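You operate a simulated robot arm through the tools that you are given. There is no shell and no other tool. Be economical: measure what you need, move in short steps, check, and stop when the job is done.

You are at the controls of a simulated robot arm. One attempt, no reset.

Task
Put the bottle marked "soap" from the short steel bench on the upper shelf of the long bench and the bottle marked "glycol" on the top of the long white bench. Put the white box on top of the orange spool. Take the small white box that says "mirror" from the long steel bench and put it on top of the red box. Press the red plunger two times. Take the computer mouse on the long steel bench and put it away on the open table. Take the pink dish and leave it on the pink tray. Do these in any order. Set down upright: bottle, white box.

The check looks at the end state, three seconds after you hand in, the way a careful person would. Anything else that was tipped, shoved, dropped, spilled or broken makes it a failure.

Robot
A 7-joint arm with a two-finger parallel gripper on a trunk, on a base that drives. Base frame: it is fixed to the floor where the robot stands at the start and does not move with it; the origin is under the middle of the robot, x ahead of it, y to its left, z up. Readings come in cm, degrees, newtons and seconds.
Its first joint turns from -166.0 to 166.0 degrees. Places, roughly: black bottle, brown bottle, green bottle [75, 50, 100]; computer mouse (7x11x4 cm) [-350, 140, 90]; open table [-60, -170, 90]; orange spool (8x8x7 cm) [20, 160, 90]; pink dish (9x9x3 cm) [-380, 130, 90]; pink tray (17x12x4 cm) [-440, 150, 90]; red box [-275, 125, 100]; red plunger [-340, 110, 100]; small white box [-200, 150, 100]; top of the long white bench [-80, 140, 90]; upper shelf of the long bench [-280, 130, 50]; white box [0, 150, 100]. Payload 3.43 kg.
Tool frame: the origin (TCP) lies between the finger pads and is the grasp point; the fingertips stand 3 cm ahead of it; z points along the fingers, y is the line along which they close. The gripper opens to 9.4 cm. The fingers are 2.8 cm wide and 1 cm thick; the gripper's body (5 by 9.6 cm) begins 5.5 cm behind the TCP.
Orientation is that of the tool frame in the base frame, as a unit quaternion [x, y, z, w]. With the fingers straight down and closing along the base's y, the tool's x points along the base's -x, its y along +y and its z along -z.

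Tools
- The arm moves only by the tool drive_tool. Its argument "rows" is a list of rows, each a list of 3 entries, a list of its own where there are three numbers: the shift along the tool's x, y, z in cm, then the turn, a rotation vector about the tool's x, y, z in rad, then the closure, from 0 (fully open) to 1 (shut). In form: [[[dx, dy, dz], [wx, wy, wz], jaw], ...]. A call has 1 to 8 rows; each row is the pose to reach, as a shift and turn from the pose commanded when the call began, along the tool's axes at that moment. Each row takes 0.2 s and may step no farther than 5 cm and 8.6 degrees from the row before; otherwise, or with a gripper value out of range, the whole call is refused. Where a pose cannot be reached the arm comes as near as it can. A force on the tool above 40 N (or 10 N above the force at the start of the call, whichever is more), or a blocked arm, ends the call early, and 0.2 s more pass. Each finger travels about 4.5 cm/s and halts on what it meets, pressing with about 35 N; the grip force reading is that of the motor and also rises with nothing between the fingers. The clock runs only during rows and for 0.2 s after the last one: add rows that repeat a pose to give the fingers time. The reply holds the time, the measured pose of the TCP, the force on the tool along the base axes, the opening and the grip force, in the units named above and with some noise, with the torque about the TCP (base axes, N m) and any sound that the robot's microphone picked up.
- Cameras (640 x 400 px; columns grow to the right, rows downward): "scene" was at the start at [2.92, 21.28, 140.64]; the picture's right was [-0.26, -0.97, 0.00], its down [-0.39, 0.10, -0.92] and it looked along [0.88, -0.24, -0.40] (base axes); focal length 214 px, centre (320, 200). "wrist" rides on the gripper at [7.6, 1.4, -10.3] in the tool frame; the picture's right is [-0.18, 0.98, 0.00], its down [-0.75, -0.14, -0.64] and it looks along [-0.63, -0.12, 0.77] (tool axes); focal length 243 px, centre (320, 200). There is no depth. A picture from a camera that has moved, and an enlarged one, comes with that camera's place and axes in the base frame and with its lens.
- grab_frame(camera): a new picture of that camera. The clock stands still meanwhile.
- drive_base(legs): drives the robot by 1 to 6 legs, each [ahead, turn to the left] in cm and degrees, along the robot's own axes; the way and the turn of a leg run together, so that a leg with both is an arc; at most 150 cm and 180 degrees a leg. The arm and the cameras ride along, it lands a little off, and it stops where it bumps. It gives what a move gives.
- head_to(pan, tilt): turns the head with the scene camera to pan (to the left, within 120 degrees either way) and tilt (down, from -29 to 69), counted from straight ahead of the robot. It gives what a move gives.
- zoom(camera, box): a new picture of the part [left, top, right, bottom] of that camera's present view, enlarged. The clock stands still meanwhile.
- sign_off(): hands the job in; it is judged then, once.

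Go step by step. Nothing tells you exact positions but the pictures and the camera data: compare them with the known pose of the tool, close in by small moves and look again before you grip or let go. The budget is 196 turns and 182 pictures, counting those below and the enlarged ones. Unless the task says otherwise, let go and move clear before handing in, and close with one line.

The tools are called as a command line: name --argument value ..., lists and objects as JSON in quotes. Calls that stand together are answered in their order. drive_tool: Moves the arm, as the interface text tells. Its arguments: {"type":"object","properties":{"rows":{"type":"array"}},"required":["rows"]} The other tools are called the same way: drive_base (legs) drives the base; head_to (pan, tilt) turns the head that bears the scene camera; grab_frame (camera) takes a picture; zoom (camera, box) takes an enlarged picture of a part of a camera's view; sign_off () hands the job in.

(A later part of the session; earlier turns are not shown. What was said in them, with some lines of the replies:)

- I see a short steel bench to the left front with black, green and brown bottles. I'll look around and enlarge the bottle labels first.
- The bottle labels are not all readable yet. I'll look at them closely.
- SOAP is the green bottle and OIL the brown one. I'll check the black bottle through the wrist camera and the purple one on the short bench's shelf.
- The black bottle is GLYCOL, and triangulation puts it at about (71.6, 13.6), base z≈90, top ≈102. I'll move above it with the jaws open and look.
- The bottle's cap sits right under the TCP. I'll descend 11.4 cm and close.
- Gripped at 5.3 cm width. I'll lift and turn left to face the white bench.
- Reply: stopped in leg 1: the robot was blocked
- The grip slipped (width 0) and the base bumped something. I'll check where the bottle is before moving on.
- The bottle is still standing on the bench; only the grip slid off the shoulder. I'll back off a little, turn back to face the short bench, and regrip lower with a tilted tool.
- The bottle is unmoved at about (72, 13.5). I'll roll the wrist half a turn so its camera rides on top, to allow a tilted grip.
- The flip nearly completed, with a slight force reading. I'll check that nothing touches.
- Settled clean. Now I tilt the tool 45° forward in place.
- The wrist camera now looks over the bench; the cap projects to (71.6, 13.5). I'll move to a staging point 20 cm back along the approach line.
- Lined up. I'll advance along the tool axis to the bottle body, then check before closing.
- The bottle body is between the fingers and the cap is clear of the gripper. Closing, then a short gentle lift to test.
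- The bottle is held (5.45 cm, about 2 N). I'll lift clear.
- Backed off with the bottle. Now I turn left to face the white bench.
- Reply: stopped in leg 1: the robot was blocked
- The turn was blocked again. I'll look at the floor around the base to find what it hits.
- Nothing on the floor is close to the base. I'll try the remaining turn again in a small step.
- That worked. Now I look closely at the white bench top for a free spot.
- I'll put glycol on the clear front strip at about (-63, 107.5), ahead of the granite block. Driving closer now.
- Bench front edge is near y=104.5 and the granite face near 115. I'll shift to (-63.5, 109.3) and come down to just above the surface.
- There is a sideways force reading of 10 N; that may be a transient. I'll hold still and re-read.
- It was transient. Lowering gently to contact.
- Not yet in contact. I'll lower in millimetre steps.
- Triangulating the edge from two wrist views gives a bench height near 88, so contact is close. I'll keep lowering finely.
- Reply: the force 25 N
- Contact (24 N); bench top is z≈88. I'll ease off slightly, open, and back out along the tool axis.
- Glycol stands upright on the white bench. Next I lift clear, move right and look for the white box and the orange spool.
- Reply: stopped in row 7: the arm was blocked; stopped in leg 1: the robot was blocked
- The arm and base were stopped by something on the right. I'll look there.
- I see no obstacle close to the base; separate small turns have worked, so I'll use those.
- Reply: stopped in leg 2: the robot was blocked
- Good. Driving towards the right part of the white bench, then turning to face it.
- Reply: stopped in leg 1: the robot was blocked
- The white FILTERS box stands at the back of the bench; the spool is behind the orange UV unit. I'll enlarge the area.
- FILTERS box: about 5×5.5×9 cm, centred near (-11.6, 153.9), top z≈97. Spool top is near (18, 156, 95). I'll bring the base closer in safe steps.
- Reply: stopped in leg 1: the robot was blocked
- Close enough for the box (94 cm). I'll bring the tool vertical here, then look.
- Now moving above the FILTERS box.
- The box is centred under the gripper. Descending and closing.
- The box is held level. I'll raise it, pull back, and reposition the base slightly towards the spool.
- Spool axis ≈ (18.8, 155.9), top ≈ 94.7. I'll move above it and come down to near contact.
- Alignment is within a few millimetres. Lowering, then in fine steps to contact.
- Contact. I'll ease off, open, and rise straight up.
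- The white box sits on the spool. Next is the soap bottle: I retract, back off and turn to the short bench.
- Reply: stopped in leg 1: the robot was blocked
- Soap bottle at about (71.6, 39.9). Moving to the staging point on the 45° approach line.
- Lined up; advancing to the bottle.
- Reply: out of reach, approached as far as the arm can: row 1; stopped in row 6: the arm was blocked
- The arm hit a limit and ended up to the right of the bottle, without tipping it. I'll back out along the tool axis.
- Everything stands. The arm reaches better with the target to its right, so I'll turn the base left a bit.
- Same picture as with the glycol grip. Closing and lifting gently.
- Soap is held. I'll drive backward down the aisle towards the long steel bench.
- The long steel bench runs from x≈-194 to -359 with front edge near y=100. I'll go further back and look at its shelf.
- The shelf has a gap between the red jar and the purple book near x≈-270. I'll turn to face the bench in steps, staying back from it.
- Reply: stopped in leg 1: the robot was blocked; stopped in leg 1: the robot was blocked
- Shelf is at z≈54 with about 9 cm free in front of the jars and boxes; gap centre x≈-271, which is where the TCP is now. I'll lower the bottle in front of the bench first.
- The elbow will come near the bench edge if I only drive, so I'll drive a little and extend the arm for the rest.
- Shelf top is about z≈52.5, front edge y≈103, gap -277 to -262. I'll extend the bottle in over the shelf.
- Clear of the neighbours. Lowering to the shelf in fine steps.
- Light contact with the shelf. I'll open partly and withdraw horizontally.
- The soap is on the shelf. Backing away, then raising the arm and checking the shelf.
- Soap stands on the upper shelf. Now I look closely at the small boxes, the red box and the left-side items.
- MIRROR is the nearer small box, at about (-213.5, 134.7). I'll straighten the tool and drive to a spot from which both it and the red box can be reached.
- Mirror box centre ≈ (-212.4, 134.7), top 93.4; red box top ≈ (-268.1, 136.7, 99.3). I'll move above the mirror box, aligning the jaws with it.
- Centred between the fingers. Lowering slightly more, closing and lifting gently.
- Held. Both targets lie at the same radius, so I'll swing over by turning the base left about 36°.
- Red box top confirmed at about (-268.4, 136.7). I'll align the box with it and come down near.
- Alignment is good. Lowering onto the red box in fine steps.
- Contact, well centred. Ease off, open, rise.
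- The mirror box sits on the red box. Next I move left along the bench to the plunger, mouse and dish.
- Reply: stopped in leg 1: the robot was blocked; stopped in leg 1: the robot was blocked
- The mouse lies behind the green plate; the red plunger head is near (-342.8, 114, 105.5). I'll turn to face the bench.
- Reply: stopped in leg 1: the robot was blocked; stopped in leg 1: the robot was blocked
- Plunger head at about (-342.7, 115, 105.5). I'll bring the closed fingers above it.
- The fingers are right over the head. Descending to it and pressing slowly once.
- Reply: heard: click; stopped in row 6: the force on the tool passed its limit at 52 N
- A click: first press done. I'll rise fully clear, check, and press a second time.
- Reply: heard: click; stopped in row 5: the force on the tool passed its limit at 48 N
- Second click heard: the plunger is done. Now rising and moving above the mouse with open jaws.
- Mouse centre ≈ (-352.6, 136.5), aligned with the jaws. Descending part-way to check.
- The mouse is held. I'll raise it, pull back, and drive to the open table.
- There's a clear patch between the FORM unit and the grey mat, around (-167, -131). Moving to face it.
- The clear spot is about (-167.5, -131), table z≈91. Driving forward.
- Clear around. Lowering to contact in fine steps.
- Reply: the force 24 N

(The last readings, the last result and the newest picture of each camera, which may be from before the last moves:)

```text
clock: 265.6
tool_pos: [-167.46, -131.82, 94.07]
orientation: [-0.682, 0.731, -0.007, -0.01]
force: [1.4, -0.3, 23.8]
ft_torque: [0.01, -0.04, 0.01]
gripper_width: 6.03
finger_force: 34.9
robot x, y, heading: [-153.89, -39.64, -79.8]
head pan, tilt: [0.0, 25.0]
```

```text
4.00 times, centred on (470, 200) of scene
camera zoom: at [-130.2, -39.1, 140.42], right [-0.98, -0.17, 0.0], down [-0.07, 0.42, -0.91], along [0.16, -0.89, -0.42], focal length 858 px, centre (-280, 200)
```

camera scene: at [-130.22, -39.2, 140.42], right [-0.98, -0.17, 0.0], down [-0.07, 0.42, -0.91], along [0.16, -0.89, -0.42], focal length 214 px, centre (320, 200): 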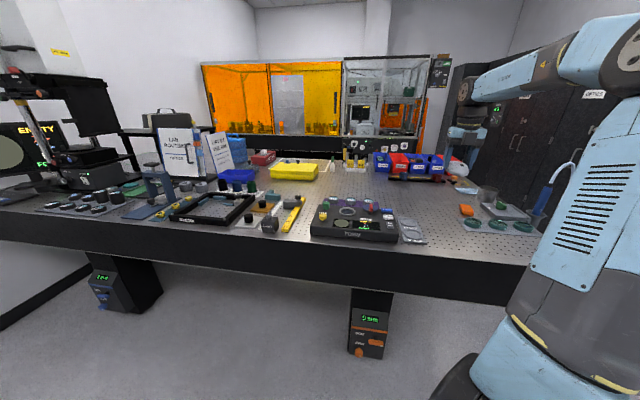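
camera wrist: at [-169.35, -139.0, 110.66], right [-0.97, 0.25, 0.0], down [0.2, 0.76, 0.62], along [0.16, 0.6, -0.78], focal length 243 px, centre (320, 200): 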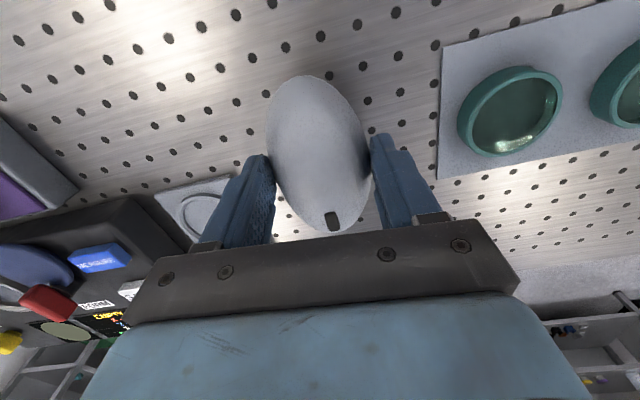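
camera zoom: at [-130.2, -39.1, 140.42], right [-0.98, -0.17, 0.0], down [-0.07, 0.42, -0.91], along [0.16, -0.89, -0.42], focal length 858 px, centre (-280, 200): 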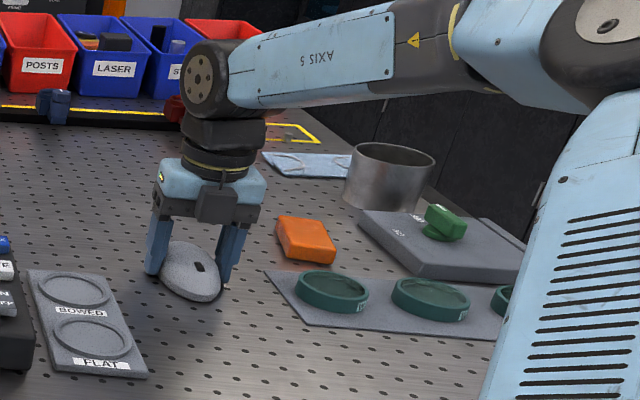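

Contact. Easing off, opening and rising.

drive_tool --rows '[[[0, 0, -0.2], [0, 0, 0], 1], [[0, 0, -0.2], [0, 0, 0], 0], [[0, 0, -0.2], [0, 0, 0], 0], [[0, 0, -0.2], [0, 0, 0], 0], [[0, 0, -0.2], [0, 0, 0], 0], [[0, 0, -4], [0, 0, 0], 0], [[0, 0, -9], [0, 0, 0], 0], [[0, 0, -14], [0, 0, 0], 0]]'

zoom --camera "scene" --box '[390, 150, 550, 250]'

drive_tool --rows '[[[0, 0, -5], [0, 0, 0], 0], [[0, 0, -10], [0, 0, 0], 0], [[0, 0, -14], [0, 0, 0], 0], [[-4.5, 0, -14], [0, 0, 0], 0], [[-9, 0, -14], [0, 0, 0], 0], [[-13, 0, -14], [0, 0, 0], 0], [[-18, 0, -14], [0, 0, 0], 0]]'

drive_base --legs '[[-45, 0]]'

```text
clock: 267.4
tool_pos: [-167.32, -131.68, 108.11]
orientation: [-0.683, 0.731, -0.006, -0.008]
force: [-0.6, -1.3, 0.2]
ft_torque: [0.02, -0.03, -0.01]
gripper_width: 9.39
finger_force: 0.0
robot x, y, heading: [-153.91, -39.66, -80.1]
head pan, tilt: [0.0, 25.0]
```

```text
4.00 times, centred on (470, 200) of scene
camera zoom: at [-130.23, -39.26, 140.43], right [-0.98, -0.17, 0.0], down [-0.07, 0.42, -0.91], along [0.16, -0.89, -0.42], focal length 858 px, centre (-280, 200)
```

zoom: 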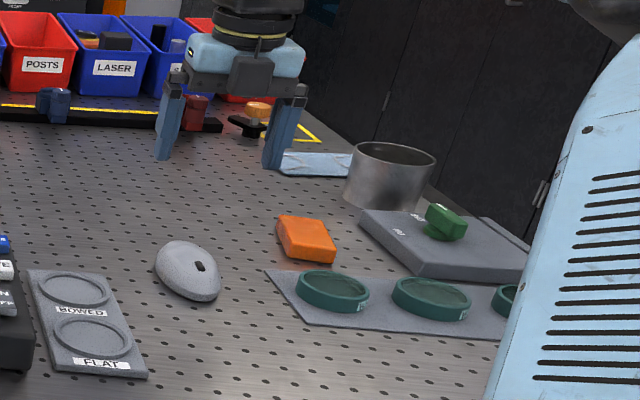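

```text
clock: 269.0
tool_pos: [-166.04, -113.4, 121.55]
orientation: [-0.682, 0.731, -0.006, -0.009]
force: [-0.1, -0.2, -1.5]
ft_torque: [0.05, -0.01, 0.01]
gripper_width: 9.38
finger_force: 0.0
robot x, y, heading: [-153.88, -39.92, -80.1]
head pan, tilt: [0.0, 25.0]
```

```text
clock: 271.7
tool_pos: [-173.92, -68.91, 121.59]
orientation: [-0.682, 0.731, -0.005, -0.009]
force: [0.7, -0.6, 0.5]
ft_torque: [0.01, 0.0, -0.02]
gripper_width: 9.41
finger_force: 0.1
robot x, y, heading: [-162.17, 4.39, -80.1]
head pan, tilt: [0.0, 25.0]
```

The mouse is on the open table. Last task: the pink dish. I'll turn around and drive back to the far bench.

drive_base --legs '[[0, -45]]'

drive_base --legs '[[0, -45]]'

drive_base --legs '[[0, -12]]'

drive_base --legs '[[130, 0]]'

```text
clock: 274.4
tool_pos: [-222.14, -38.72, 121.67]
orientation: [-0.35, 0.937, -0.002, -0.011]
force: [0.2, 0.0, 0.2]
ft_torque: [-0.01, 0.02, 0.02]
gripper_width: 9.4
finger_force: 0.1
robot x, y, heading: [-157.3, 1.25, -124.8]
head pan, tilt: [0.0, 25.0]
```

```text
clock: 277.2
tool_pos: [-232.05, 18.92, 121.67]
orientation: [0.035, 0.999, 0.002, -0.01]
force: [0.1, 0.2, 0.4]
ft_torque: [0.02, 0.01, -0.01]
gripper_width: 9.39
finger_force: 0.1
robot x, y, heading: [-156.8, -4.2, -169.6]
head pan, tilt: [0.0, 25.0]
```

```text
clock: 278.4
tool_pos: [-225.75, 34.03, 121.86]
orientation: [0.139, 0.99, 0.003, -0.01]
force: [0.3, -0.1, -0.2]
ft_torque: [0.01, 0.0, 0.0]
gripper_width: 9.4
finger_force: 0.0
robot x, y, heading: [-156.84, -5.23, 177.9]
head pan, tilt: [0.0, 25.0]
```

```text
clock: 285.0
tool_pos: [-355.64, 37.24, 122.02]
orientation: [0.135, 0.991, 0.004, -0.01]
force: [0.5, 0.2, -0.6]
ft_torque: [0.01, -0.01, 0.03]
gripper_width: 9.41
finger_force: 0.1
robot x, y, heading: [-286.97, -1.38, 178.6]
head pan, tilt: [0.0, 25.0]
```

drive_base --legs '[[112, 0]]'

drive_base --legs '[[0, -45]]'

drive_base --legs '[[0, -43]]'

grab_frame --camera "scene"

```text
clock: 290.8
tool_pos: [-467.21, 40.9, 121.96]
orientation: [0.137, 0.991, 0.003, -0.01]
force: [0.7, -0.7, -0.2]
ft_torque: [-0.01, 0.02, 0.0]
gripper_width: 9.4
finger_force: 0.1
robot x, y, heading: [-398.34, 1.53, 178.4]
head pan, tilt: [0.0, 25.0]
```

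```text
clock: 293.6
tool_pos: [-418.76, 78.36, 121.97]
orientation: [0.51, 0.86, 0.007, -0.008]
force: [0.3, -1.1, 0.7]
ft_torque: [0.02, 0.03, 0.01]
gripper_width: 9.44
finger_force: 0.0
robot x, y, heading: [-402.07, -2.09, 132.9]
head pan, tilt: [0.0, 25.0]
```

```text
clock: 296.5
tool_pos: [-358.88, 67.74, 121.86]
orientation: [0.793, 0.609, 0.008, -0.005]
force: [-0.3, 0.5, 0.1]
ft_torque: [0.01, 0.04, 0.02]
gripper_width: 9.41
finger_force: 0.0
robot x, y, heading: [-407.69, -1.66, 90.5]
head pan, tilt: [0.0, 25.0]
stopped in leg 1: the robot was blocked; the commanded pose is now the measured one
```

```text
42 pictures are left
camera scene: at [-431.06, 1.31, 140.43], right [1.0, 0.01, 0.0], down [0.0, -0.42, -0.91], along [-0.01, 0.91, -0.42], focal length 214 px, centre (320, 200)
```

scene: 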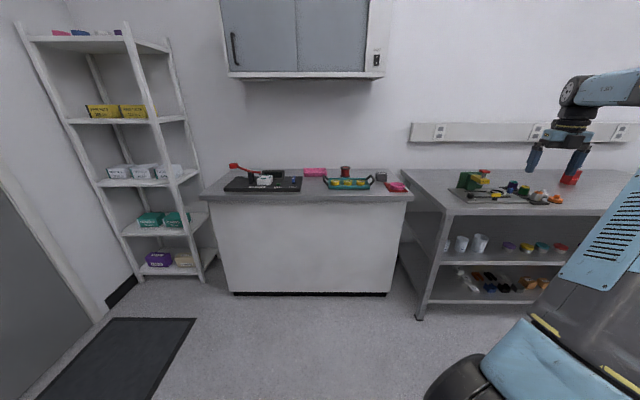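

zoom --camera "scene" --box '[290, 155, 420, 205]'

```text
4.92 times, centred on (355, 180) of scene
camera zoom: at [-431.06, 1.31, 140.43], right [1.0, 0.01, 0.0], down [0.0, -0.42, -0.91], along [-0.01, 0.91, -0.42], focal length 1056 px, centre (148, 298)
```

zoom: 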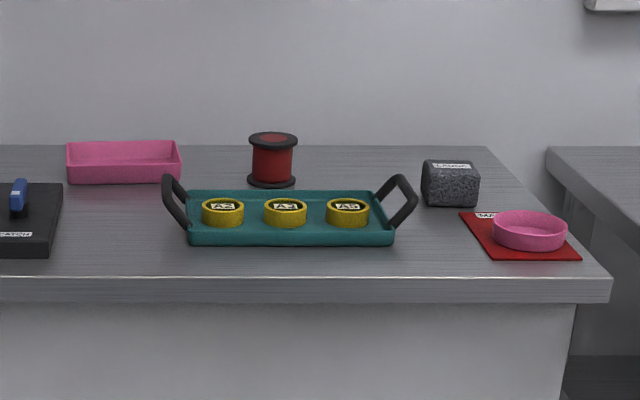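

Dish at about (-382.5, 131), tray centre about (-436.6, 159). The front edge is at y≈116, so I'll drive up to y≈70.

drive_base --legs '[[70, 0]]'

head_to --pan 0 --tilt 35

grab_frame --camera "scene"

```text
clock: 300.4
tool_pos: [-360.22, 137.52, 121.89]
orientation: [0.792, 0.61, 0.008, -0.005]
force: [0.7, -0.3, -0.4]
ft_torque: [0.01, 0.0, -0.03]
gripper_width: 9.41
finger_force: 0.2
robot x, y, heading: [-408.53, 67.8, 90.9]
head pan, tilt: [0.0, 25.0]
```

```text
clock: 301.1
tool_pos: [-360.24, 137.62, 121.92]
orientation: [0.792, 0.611, 0.008, -0.005]
force: [0.4, 0.2, 1.3]
ft_torque: [-0.01, 0.03, -0.05]
gripper_width: 9.38
finger_force: 0.1
robot x, y, heading: [-408.11, 67.97, 91.1]
head pan, tilt: [0.0, 35.0]
```

```text
40 pictures are left
camera scene: at [-431.97, 70.34, 138.85], right [1.0, 0.01, 0.0], down [0.01, -0.57, -0.82], along [-0.01, 0.82, -0.57], focal length 214 px, centre (320, 200)
```

scene: 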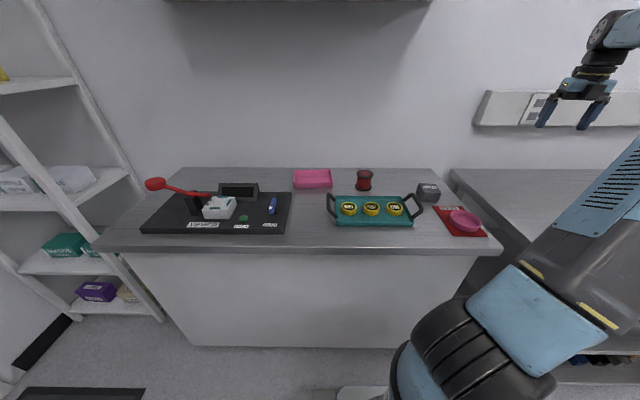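

zoom --camera "scene" --box '[280, 160, 380, 220]'

zoom --camera "scene" --box '[410, 170, 510, 250]'

```text
6.40 times, centred on (330, 190) of scene
camera zoom: at [-431.97, 70.34, 138.85], right [1.0, 0.01, 0.0], down [0.01, -0.57, -0.82], along [-0.01, 0.82, -0.57], focal length 1373 px, centre (256, 264)
```

zoom: 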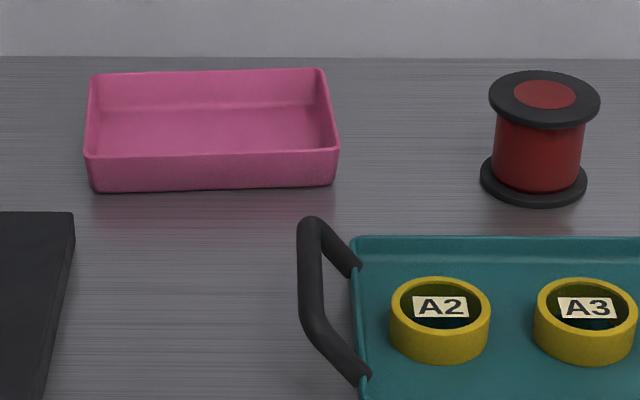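

```text
5.00 times, centred on (460, 210) of scene
camera zoom: at [-431.97, 70.34, 138.85], right [1.0, 0.01, 0.0], down [0.01, -0.57, -0.82], along [-0.01, 0.82, -0.57], focal length 1072 px, centre (-380, 150)
```

zoom: 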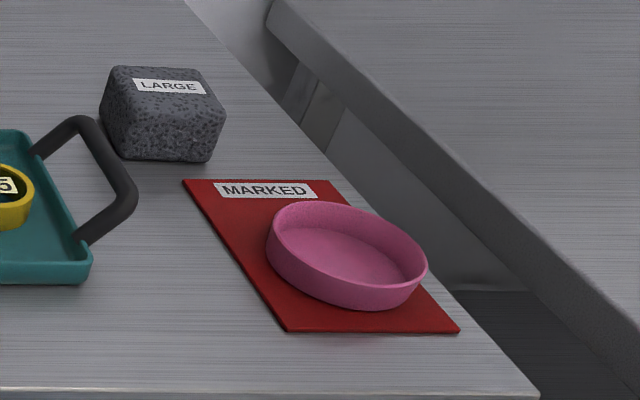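

Refined: dish centre ≈ (-384.8, 125.1), tray centre ≈ (-436, 153.3). The dish is nearly as wide as the jaws, so I'll grip its wall on the +x side. Moving above it first.

drive_tool --rows '[[[-3.4, -3.3, 0], [0, 0, -0.06], 0], [[-6.9, -6.6, 0], [0, 0, -0.12], 0], [[-10.4, -9.8, 0], [0, 0, -0.18], 0.2], [[-13.8, -13.1, 0], [0, 0, -0.24], 0.4], [[-17.3, -16.4, 0], [0, 0, -0.258], 0.5], [[-17.3, -16.4, 0], [0, 0, -0.258], 0.5]]'

drive_tool --rows '[[[0, 0, 0], [0, 0.131, 0], 0.5], [[0, 0, 0], [0, 0.262, 0], 0.5], [[0, 0, 0], [0, 0.393, 0], 0.5], [[0, 0, 0], [0, 0.524, 0], 0.5], [[0, 0, 0], [0, 0.524, 0], 0.5]]'

grab_frame --camera "wrist"

```text
clock: 302.5
tool_pos: [-380.33, 124.89, 121.63]
orientation: [0.707, 0.707, 0.008, -0.005]
force: [1.0, -0.6, -0.6]
ft_torque: [-0.03, 0.07, -0.01]
gripper_width: 4.68
finger_force: 0.1
robot x, y, heading: [-407.85, 68.03, 90.6]
head pan, tilt: [0.0, 35.0]
```

```text
clock: 303.7
tool_pos: [-380.38, 125.04, 121.62]
orientation: [0.68, 0.683, 0.191, -0.187]
force: [-0.1, 0.2, 0.5]
ft_torque: [-0.03, 0.01, -0.02]
gripper_width: 4.7
finger_force: 0.1
robot x, y, heading: [-408.71, 67.9, 90.8]
head pan, tilt: [0.0, 35.0]
```

```text
37 pictures are left
camera wrist: at [-379.11, 126.21, 134.3], right [0.98, -0.16, -0.09], down [-0.14, -0.98, 0.16], along [-0.11, -0.14, -0.98], focal length 243 px, centre (320, 200)
```

wrist: 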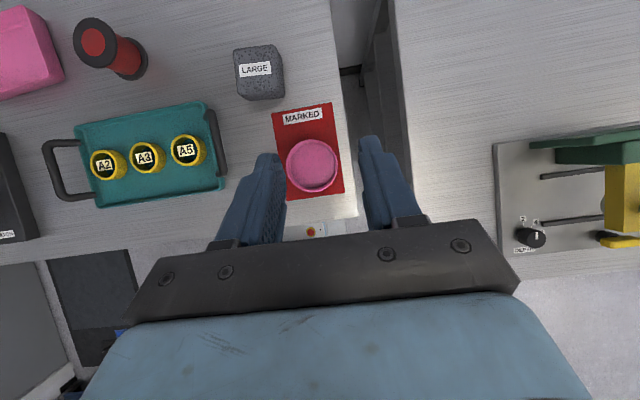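

zoom --camera "wrist" --box '[265, 125, 361, 205]'

```text
5.00 times, centred on (313, 165) of wrist
camera zoom: at [-379.11, 126.21, 134.3], right [0.98, -0.16, -0.09], down [-0.14, -0.98, 0.16], along [-0.11, -0.14, -0.98], focal length 1213 px, centre (355, 375)
```

zoom: 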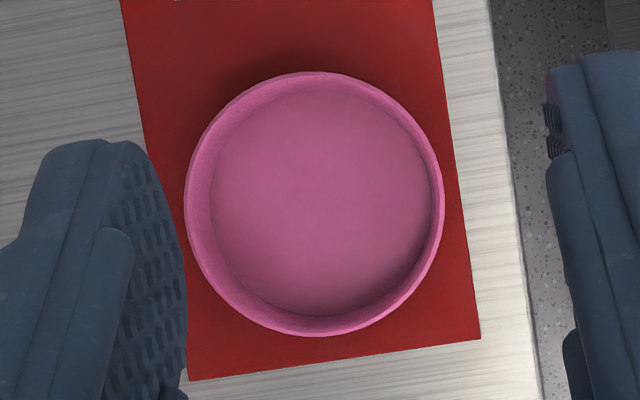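

Dish centre (-384.2, 126.4), diameter ≈ 8.8. I'll descend over its +x wall to just above the rim.

drive_tool --rows '[[[-1.0, 0.3, 4.5], [0, 0, 0], 0.5], [[-3.2, 0.3, 8.2], [0, 0, 0], 0.5], [[-5.4, 0.3, 12], [0, 0, 0], 0.5], [[-7.5, 0.3, 15.7], [0, 0, 0], 0.5], [[-9.63, 0.3, 19.4], [0, 0, 0], 0.5], [[-9.63, 0.3, 19.4], [0, 0, 0], 0.5]]'

grab_frame --camera "wrist"

```text
clock: 305.1
tool_pos: [-379.84, 126.83, 100.04]
orientation: [0.68, 0.682, 0.192, -0.187]
force: [0.2, 0.4, 0.0]
ft_torque: [-0.01, -0.03, 0.01]
gripper_width: 4.72
finger_force: 0.1
robot x, y, heading: [-408.16, 67.61, 90.9]
head pan, tilt: [0.0, 35.0]
```

```text
35 pictures are left
camera wrist: at [-378.56, 128.04, 112.75], right [0.98, -0.16, -0.09], down [-0.14, -0.98, 0.16], along [-0.11, -0.15, -0.98], focal length 243 px, centre (320, 200)
```

wrist: 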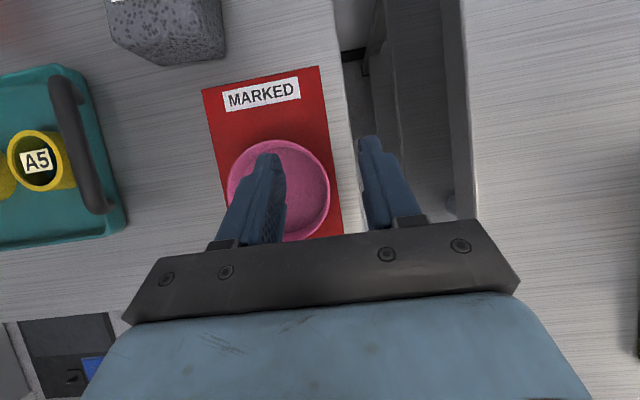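

drive_tool --rows '[[[-1.5, -0.1, 2.2], [0, 0, 0], 0.5], [[-2.5, -0.1, 3.6], [0, 0, 0], 0.5], [[-3.05, -0.1, 4.48], [0, 0, 0], 0.5], [[-3.05, -0.1, 4.48], [0, 0, 0], 0.5]]'

zoom --camera "wrist" --box '[180, 90, 420, 250]'

zoom --camera "scene" --box '[400, 160, 520, 250]'

```text
clock: 306.1
tool_pos: [-379.89, 126.49, 94.58]
orientation: [0.68, 0.683, 0.19, -0.187]
force: [-1.1, 0.1, -0.5]
ft_torque: [0.03, 0.04, 0.01]
gripper_width: 4.68
finger_force: 0.1
robot x, y, heading: [-407.94, 67.88, 90.9]
head pan, tilt: [0.0, 35.0]
```

```text
2.50 times, centred on (300, 170) of wrist
camera zoom: at [-378.68, 127.73, 107.3], right [0.98, -0.16, -0.09], down [-0.14, -0.98, 0.16], along [-0.11, -0.15, -0.98], focal length 606 px, centre (370, 275)
```

zoom: 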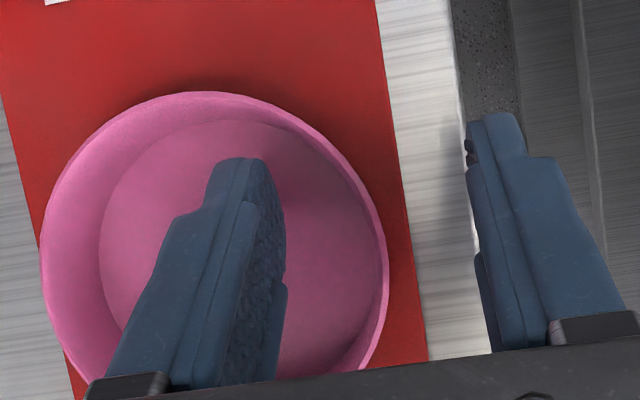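

```text
4.44 times, centred on (460, 205) of scene
camera zoom: at [-431.97, 70.31, 138.85], right [1.0, 0.01, 0.0], down [0.01, -0.57, -0.82], along [-0.01, 0.82, -0.57], focal length 953 px, centre (-302, 178)
```

zoom: 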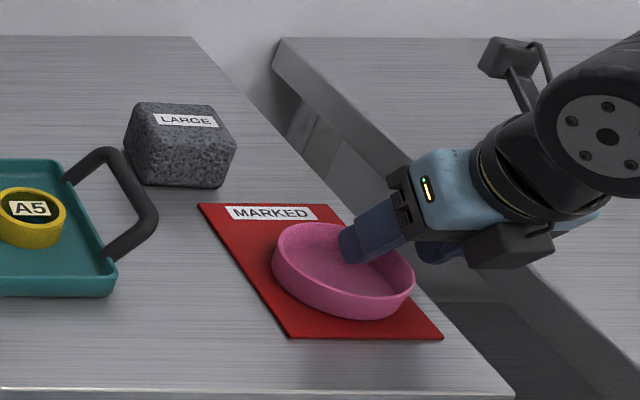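

One finger inside, one outside the wall. A touch lower, then close and lift gently.

drive_tool --rows '[[[-0.15, 0, 0.26], [0, 0, 0], 0.5], [[-0.15, 0, 0.26], [0, 0, 0], 1], [[-0.15, 0, 0.26], [0, 0, 0], 1], [[-0.15, 0, 0.26], [0, 0, 0], 1], [[-0.15, 0, 0.26], [0, 0, 0], 1], [[0.1, 0, -0.17], [0, 0, 0], 1], [[0.6, 0, -1.04], [0, 0, 0], 1], [[1.5, 0, -2.6], [0, 0, 0], 1]]'

zoom --camera "scene" --box '[400, 160, 520, 250]'

zoom --camera "wrist" --box '[180, 90, 420, 250]'

```text
clock: 307.9
tool_pos: [-379.85, 126.43, 97.5]
orientation: [0.68, 0.682, 0.192, -0.186]
force: [0.6, 0.6, -0.1]
ft_torque: [-0.01, -0.01, -0.04]
gripper_width: 0.58
finger_force: 35.2
robot x, y, heading: [-408.29, 67.93, 90.6]
head pan, tilt: [0.0, 35.0]
```

```text
4.44 times, centred on (460, 205) of scene
camera zoom: at [-431.97, 70.33, 138.85], right [1.0, 0.01, 0.0], down [0.01, -0.57, -0.82], along [-0.01, 0.82, -0.57], focal length 953 px, centre (-302, 178)
```

zoom: 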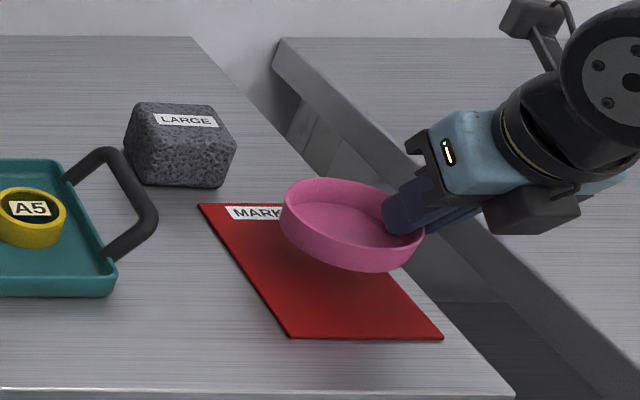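

```text
2.50 times, centred on (300, 170) of wrist
camera zoom: at [-378.73, 127.63, 110.28], right [0.98, -0.16, -0.09], down [-0.14, -0.98, 0.16], along [-0.11, -0.15, -0.98], focal length 606 px, centre (370, 275)
```

zoom: 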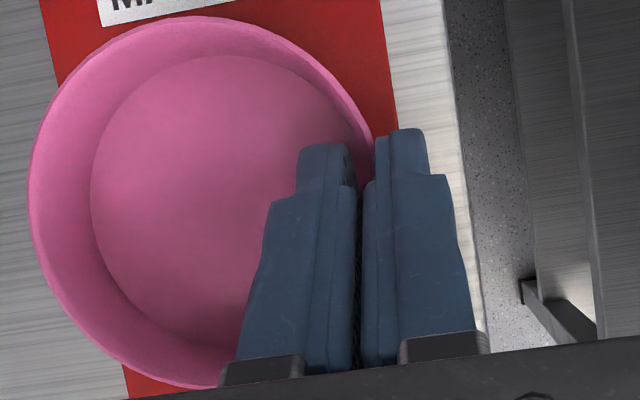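

The dish is held level by its wall. I'll lift it and turn the base a little left to bring the tray into comfortable reach.

drive_tool --rows '[[[2, 0, -3.46], [0, 0, 0], 1], [[4, 0, -6.9], [0, 0, 0], 1], [[6, 0, -10.4], [0, 0, 0], 1], [[8, 0, -13.9], [0, 0, 0], 1], [[8, 0, -13.9], [0, 0, 0], 1]]'

drive_base --legs '[[0, 15]]'

grab_frame --camera "wrist"

```text
clock: 309.1
tool_pos: [-380.12, 126.02, 113.66]
orientation: [0.68, 0.683, 0.191, -0.187]
force: [1.0, -0.7, -0.8]
ft_torque: [-0.04, 0.02, -0.02]
gripper_width: 0.59
finger_force: 34.6
robot x, y, heading: [-408.49, 67.79, 90.7]
head pan, tilt: [0.0, 35.0]
```

```text
clock: 310.5
tool_pos: [-396.22, 131.09, 113.64]
orientation: [0.585, 0.766, 0.166, -0.21]
force: [0.0, 0.2, 0.4]
ft_torque: [-0.01, -0.02, -0.02]
gripper_width: 0.56
finger_force: 34.6
robot x, y, heading: [-406.79, 68.09, 105.9]
head pan, tilt: [0.0, 35.0]
```

```text
30 pictures are left
camera wrist: at [-395.22, 132.63, 126.32], right [0.99, 0.11, -0.09], down [0.12, -0.98, 0.16], along [-0.07, -0.17, -0.98], focal length 243 px, centre (320, 200)
```

wrist: 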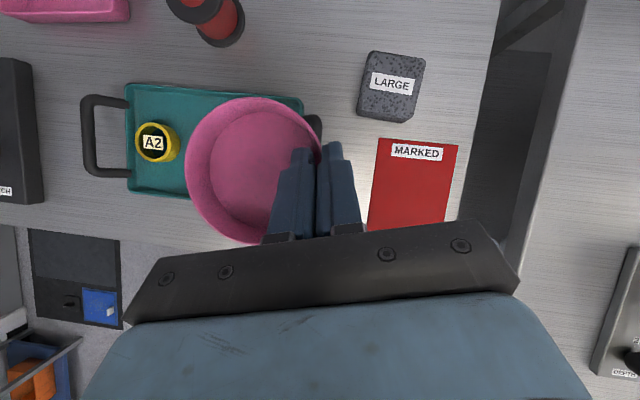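

Held. Now carrying it over towards the tray.

drive_tool --rows '[[[2.9, -3.2, 1.7], [0, 0, 0], 1], [[5.8, -6.4, 3.4], [0, 0, 0], 1], [[8.7, -9.6, 5.0], [0, 0, 0], 1], [[11.6, -12.8, 6.7], [0, 0, 0], 1], [[14.5, -16, 8.4], [0, 0, 0], 1], [[17.4, -19.2, 10.1], [0, 0, 0], 1], [[20.3, -22.4, 11.7], [0, 0, 0], 1], [[23.3, -25.6, 13.4], [0, 0, 0], 1]]'

grab_frame --camera "wrist"

grab_frame --camera "scene"

```text
clock: 312.3
tool_pos: [-427.62, 150.25, 113.98]
orientation: [0.585, 0.765, 0.165, -0.211]
force: [1.4, -0.2, -0.5]
ft_torque: [-0.01, 0.02, 0.02]
gripper_width: 0.53
finger_force: 35.3
robot x, y, heading: [-407.12, 67.78, 105.8]
head pan, tilt: [0.0, 35.0]
```

```text
29 pictures are left
camera wrist: at [-426.86, 151.89, 126.76], right [0.99, 0.1, -0.09], down [0.12, -0.98, 0.16], along [-0.07, -0.17, -0.98], focal length 243 px, centre (320, 200)
```

wrist: 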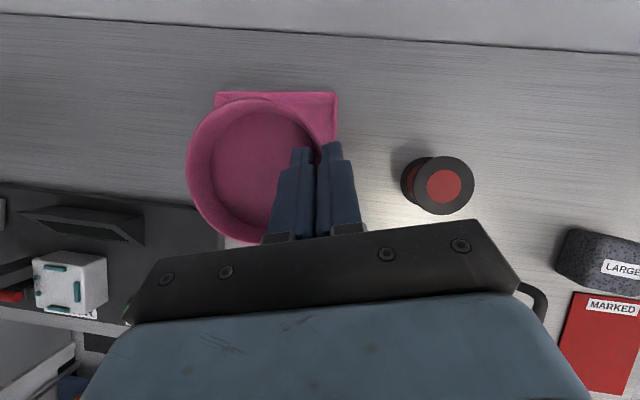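

```text
28 pictures are left
camera scene: at [-430.43, 64.26, 138.86], right [0.96, 0.27, 0.0], down [0.16, -0.55, -0.82], along [-0.22, 0.79, -0.57], focal length 214 px, centre (320, 200)
```

scene: 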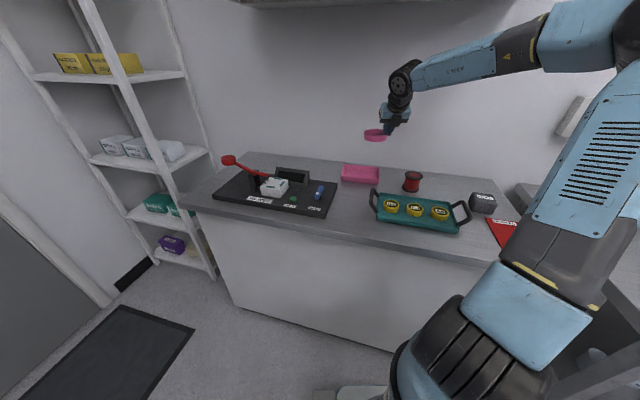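

Tray centre ≈ (-436.4, 153.5). I'll centre the dish over it and come down to just above.

drive_tool --rows '[[[1.6, -1.9, 1], [0, 0, 0], 1], [[3.3, -3.7, 1.9], [0, 0, 0], 1], [[1.1, -3.7, 5.7], [0, 0, 0], 1], [[-1.1, -3.7, 9.5], [0, 0, 0], 1], [[-3.2, -3.7, 13.2], [0, 0, 0], 1], [[-3.2, -3.7, 13.2], [0, 0, 0], 1]]'

grab_frame --camera "wrist"

zoom --camera "scene" --box '[310, 120, 430, 200]'

```text
clock: 313.7
tool_pos: [-432.46, 153.19, 101.03]
orientation: [0.585, 0.766, 0.165, -0.21]
force: [0.9, 0.1, -1.3]
ft_torque: [0.02, 0.01, 0.01]
gripper_width: 0.56
finger_force: 34.7
robot x, y, heading: [-406.87, 68.14, 105.9]
head pan, tilt: [0.0, 35.0]
```

```text
27 pictures are left
camera wrist: at [-431.62, 154.9, 113.68], right [0.99, 0.11, -0.09], down [0.12, -0.98, 0.16], along [-0.07, -0.17, -0.98], focal length 243 px, centre (320, 200)
```

wrist: 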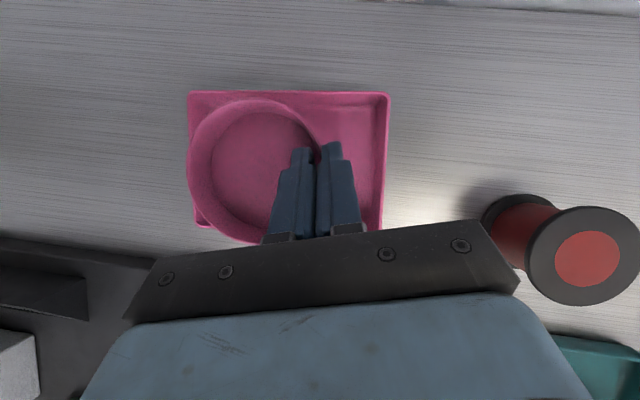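

```text
5.00 times, centred on (370, 160) of scene
camera zoom: at [-430.49, 64.32, 138.85], right [0.96, 0.27, 0.0], down [0.16, -0.55, -0.82], along [-0.22, 0.79, -0.57], focal length 1072 px, centre (70, 400)
```

zoom: 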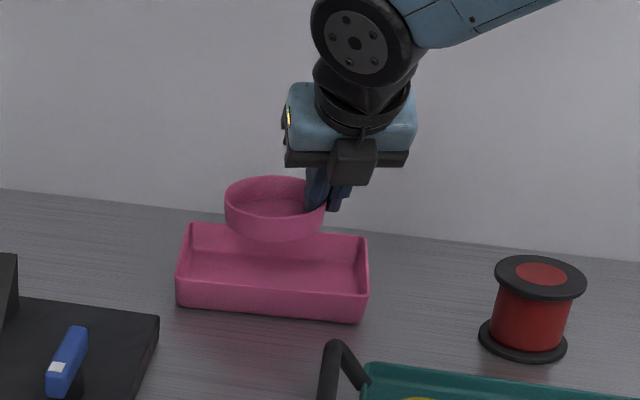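

Dish is centred over the tray. Lowering with fine last steps.

drive_tool --rows '[[[-1.5, 0, 2.6], [0, 0, 0], 1], [[-2.7, 0, 4.68], [0, 0, 0], 1], [[-2.9, 0, 5.02], [0, 0, 0], 1], [[-3.05, 0, 5.28], [0, 0, 0], 1], [[-3.15, 0, 5.46], [0, 0, 0], 1], [[-3.25, 0, 5.63], [0, 0, 0], 1], [[-3.25, 0, 5.63], [0, 0, 0], 1]]'

zoom --camera "scene" --box '[310, 120, 430, 200]'

```text
clock: 315.3
tool_pos: [-432.43, 153.37, 94.4]
orientation: [0.584, 0.766, 0.165, -0.21]
force: [0.8, -0.8, 4.0]
ft_torque: [-0.07, 0.3, -0.02]
gripper_width: 0.53
finger_force: 35.3
robot x, y, heading: [-407.34, 67.78, 105.5]
head pan, tilt: [0.0, 35.0]
```

```text
5.00 times, centred on (370, 160) of scene
camera zoom: at [-430.48, 64.29, 138.85], right [0.96, 0.27, 0.0], down [0.16, -0.55, -0.82], along [-0.22, 0.79, -0.57], focal length 1072 px, centre (70, 400)
```

zoom: 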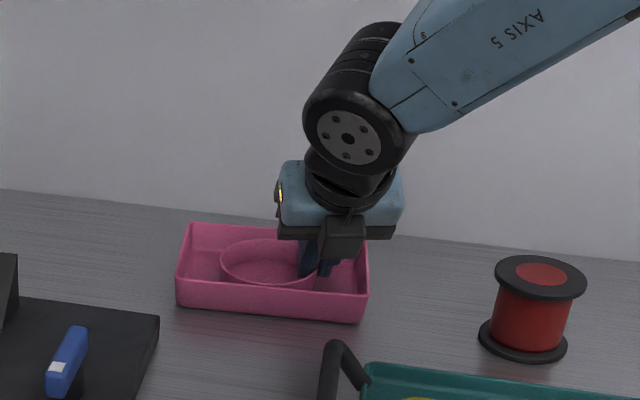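

The dish rests in the tray. Opening slightly and lifting straight out.

drive_tool --rows '[[[0, 0, 0], [0, 0, 0], 0.85], [[0, 0, 0], [0, 0, 0], 0.75], [[0, 0, 0], [0, 0, 0], 0.75], [[0.5, 0, -0.87], [0, 0, 0], 0.75], [[1.5, 0, -2.6], [0, 0, 0], 0.75], [[3, 0, -5.2], [0, 0, 0], 0.75], [[5, 0, -8.7], [0, 0, 0], 0.75], [[7, 0, -12.1], [0, 0, 0], 0.75]]'

grab_frame --camera "wrist"

zoom --camera "scene" --box '[310, 120, 430, 200]'

```text
clock: 317.1
tool_pos: [-432.5, 153.29, 108.63]
orientation: [0.585, 0.766, 0.165, -0.21]
force: [0.0, 0.2, -1.0]
ft_torque: [-0.03, -0.02, -0.02]
gripper_width: 2.34
finger_force: 0.1
robot x, y, heading: [-407.3, 67.79, 105.7]
head pan, tilt: [0.0, 35.0]
```

```text
24 pictures are left
camera wrist: at [-431.65, 154.86, 121.17], right [0.99, 0.11, -0.09], down [0.12, -0.98, 0.16], along [-0.07, -0.17, -0.98], focal length 243 px, centre (320, 200)
```

wrist: 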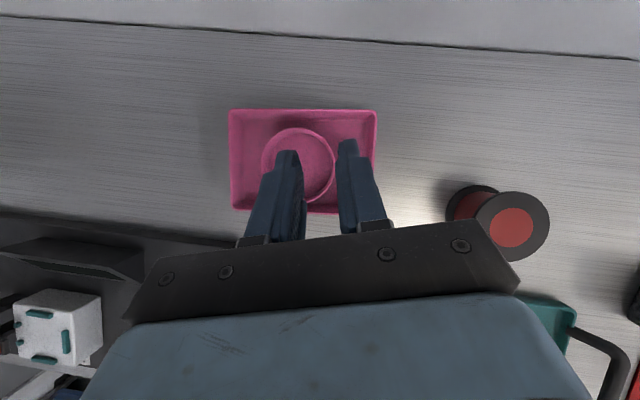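

```text
5.00 times, centred on (370, 160) of scene
camera zoom: at [-430.5, 64.34, 138.85], right [0.96, 0.27, 0.0], down [0.16, -0.55, -0.82], along [-0.22, 0.79, -0.57], focal length 1072 px, centre (70, 400)
```

zoom: 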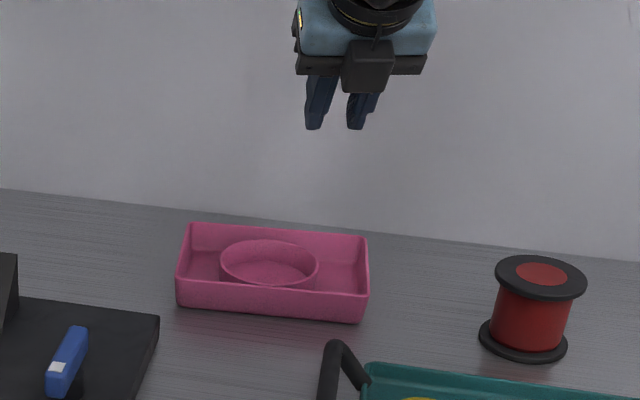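

The dish sits in the pink tray. I'll move clear and take a last look at the long bench.

drive_tool --rows '[[[2, 0, -3.5], [0, 0, 0], 0.5], [[4, 0, -7], [0, 0, 0], 0.5], [[0, 0, -9.3], [0, 0, 0], 0.5], [[-4, 0, -11.6], [0, 0, 0], 0.5], [[-8, 0, -13.9], [0, 0, 0], 0.5]]'

drive_base --legs '[[-50, 0]]'

head_to --pan -50 --tilt 22

grab_frame --camera "scene"

```text
clock: 318.3
tool_pos: [-428.66, 139.6, 116.2]
orientation: [0.585, 0.766, 0.164, -0.21]
force: [-0.6, 1.3, -0.5]
ft_torque: [-0.06, 0.03, 0.01]
gripper_width: 4.68
finger_force: 0.0
robot x, y, heading: [-407.0, 67.69, 105.5]
head pan, tilt: [0.0, 35.0]
```

```text
clock: 321.2
tool_pos: [-415.45, 91.27, 116.36]
orientation: [0.584, 0.767, 0.165, -0.211]
force: [-0.1, 0.2, 0.0]
ft_torque: [0.0, 0.0, -0.01]
gripper_width: 4.7
finger_force: 0.1
robot x, y, heading: [-393.4, 19.66, 105.8]
head pan, tilt: [0.0, 35.0]
```

```text
clock: 322.4
tool_pos: [-415.47, 91.32, 116.26]
orientation: [0.584, 0.767, 0.165, -0.21]
force: [0.5, 0.1, -0.9]
ft_torque: [0.02, -0.03, 0.02]
gripper_width: 4.69
finger_force: 0.2
robot x, y, heading: [-393.35, 19.64, 105.9]
head pan, tilt: [-50.0, 22.0]
```

```text
22 pictures are left
camera scene: at [-409.24, 15.24, 140.91], right [0.83, -0.56, 0.0], down [-0.21, -0.31, -0.93], along [0.52, 0.77, -0.38], focal length 214 px, centre (320, 200)
```

scene: 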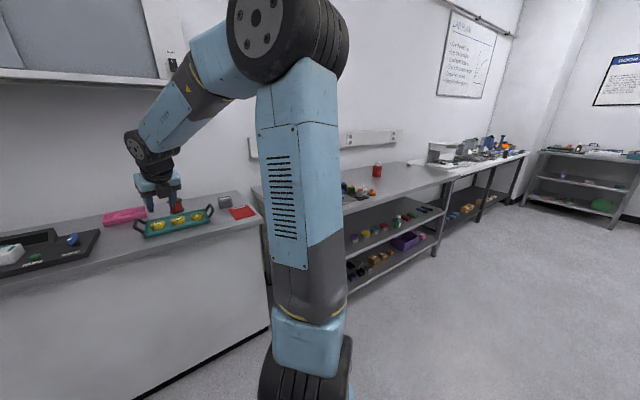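

zoom --camera "scene" --box '[340, 130, 640, 290]'

zoom --camera "scene" --box '[425, 130, 525, 190]'

```text
2.13 times, centred on (490, 210) of scene
camera zoom: at [-409.24, 15.24, 140.91], right [0.83, -0.56, 0.0], down [-0.21, -0.31, -0.93], along [0.52, 0.77, -0.38], focal length 458 px, centre (-43, 179)
```

zoom: 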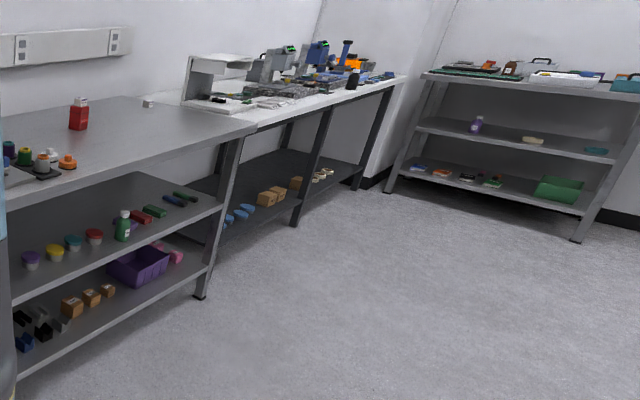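

```text
6.40 times, centred on (475, 160) of scene
camera zoom: at [-409.24, 15.24, 140.91], right [0.83, -0.56, 0.0], down [-0.21, -0.31, -0.93], along [0.52, 0.77, -0.38], focal length 1373 px, centre (-672, 456)
```

zoom: 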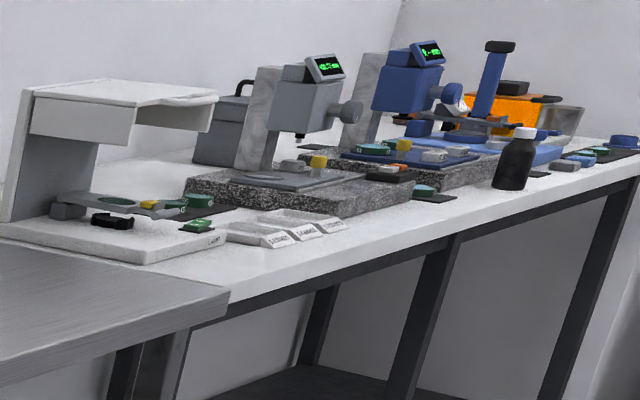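

Glycol, soap, and the mirror box on the red box all stand where I placed them, and nothing looks disturbed. The arm is clear, so I'm handing in.

sign_off

```text
The job is handed in.
```

All seven jobs are done and handed in: soap and glycol bottles placed upright, white box on the spool, mirror box on the red box, plunger pressed twice (two clicks heard), mouse on the open table, and dish in the pink tray.
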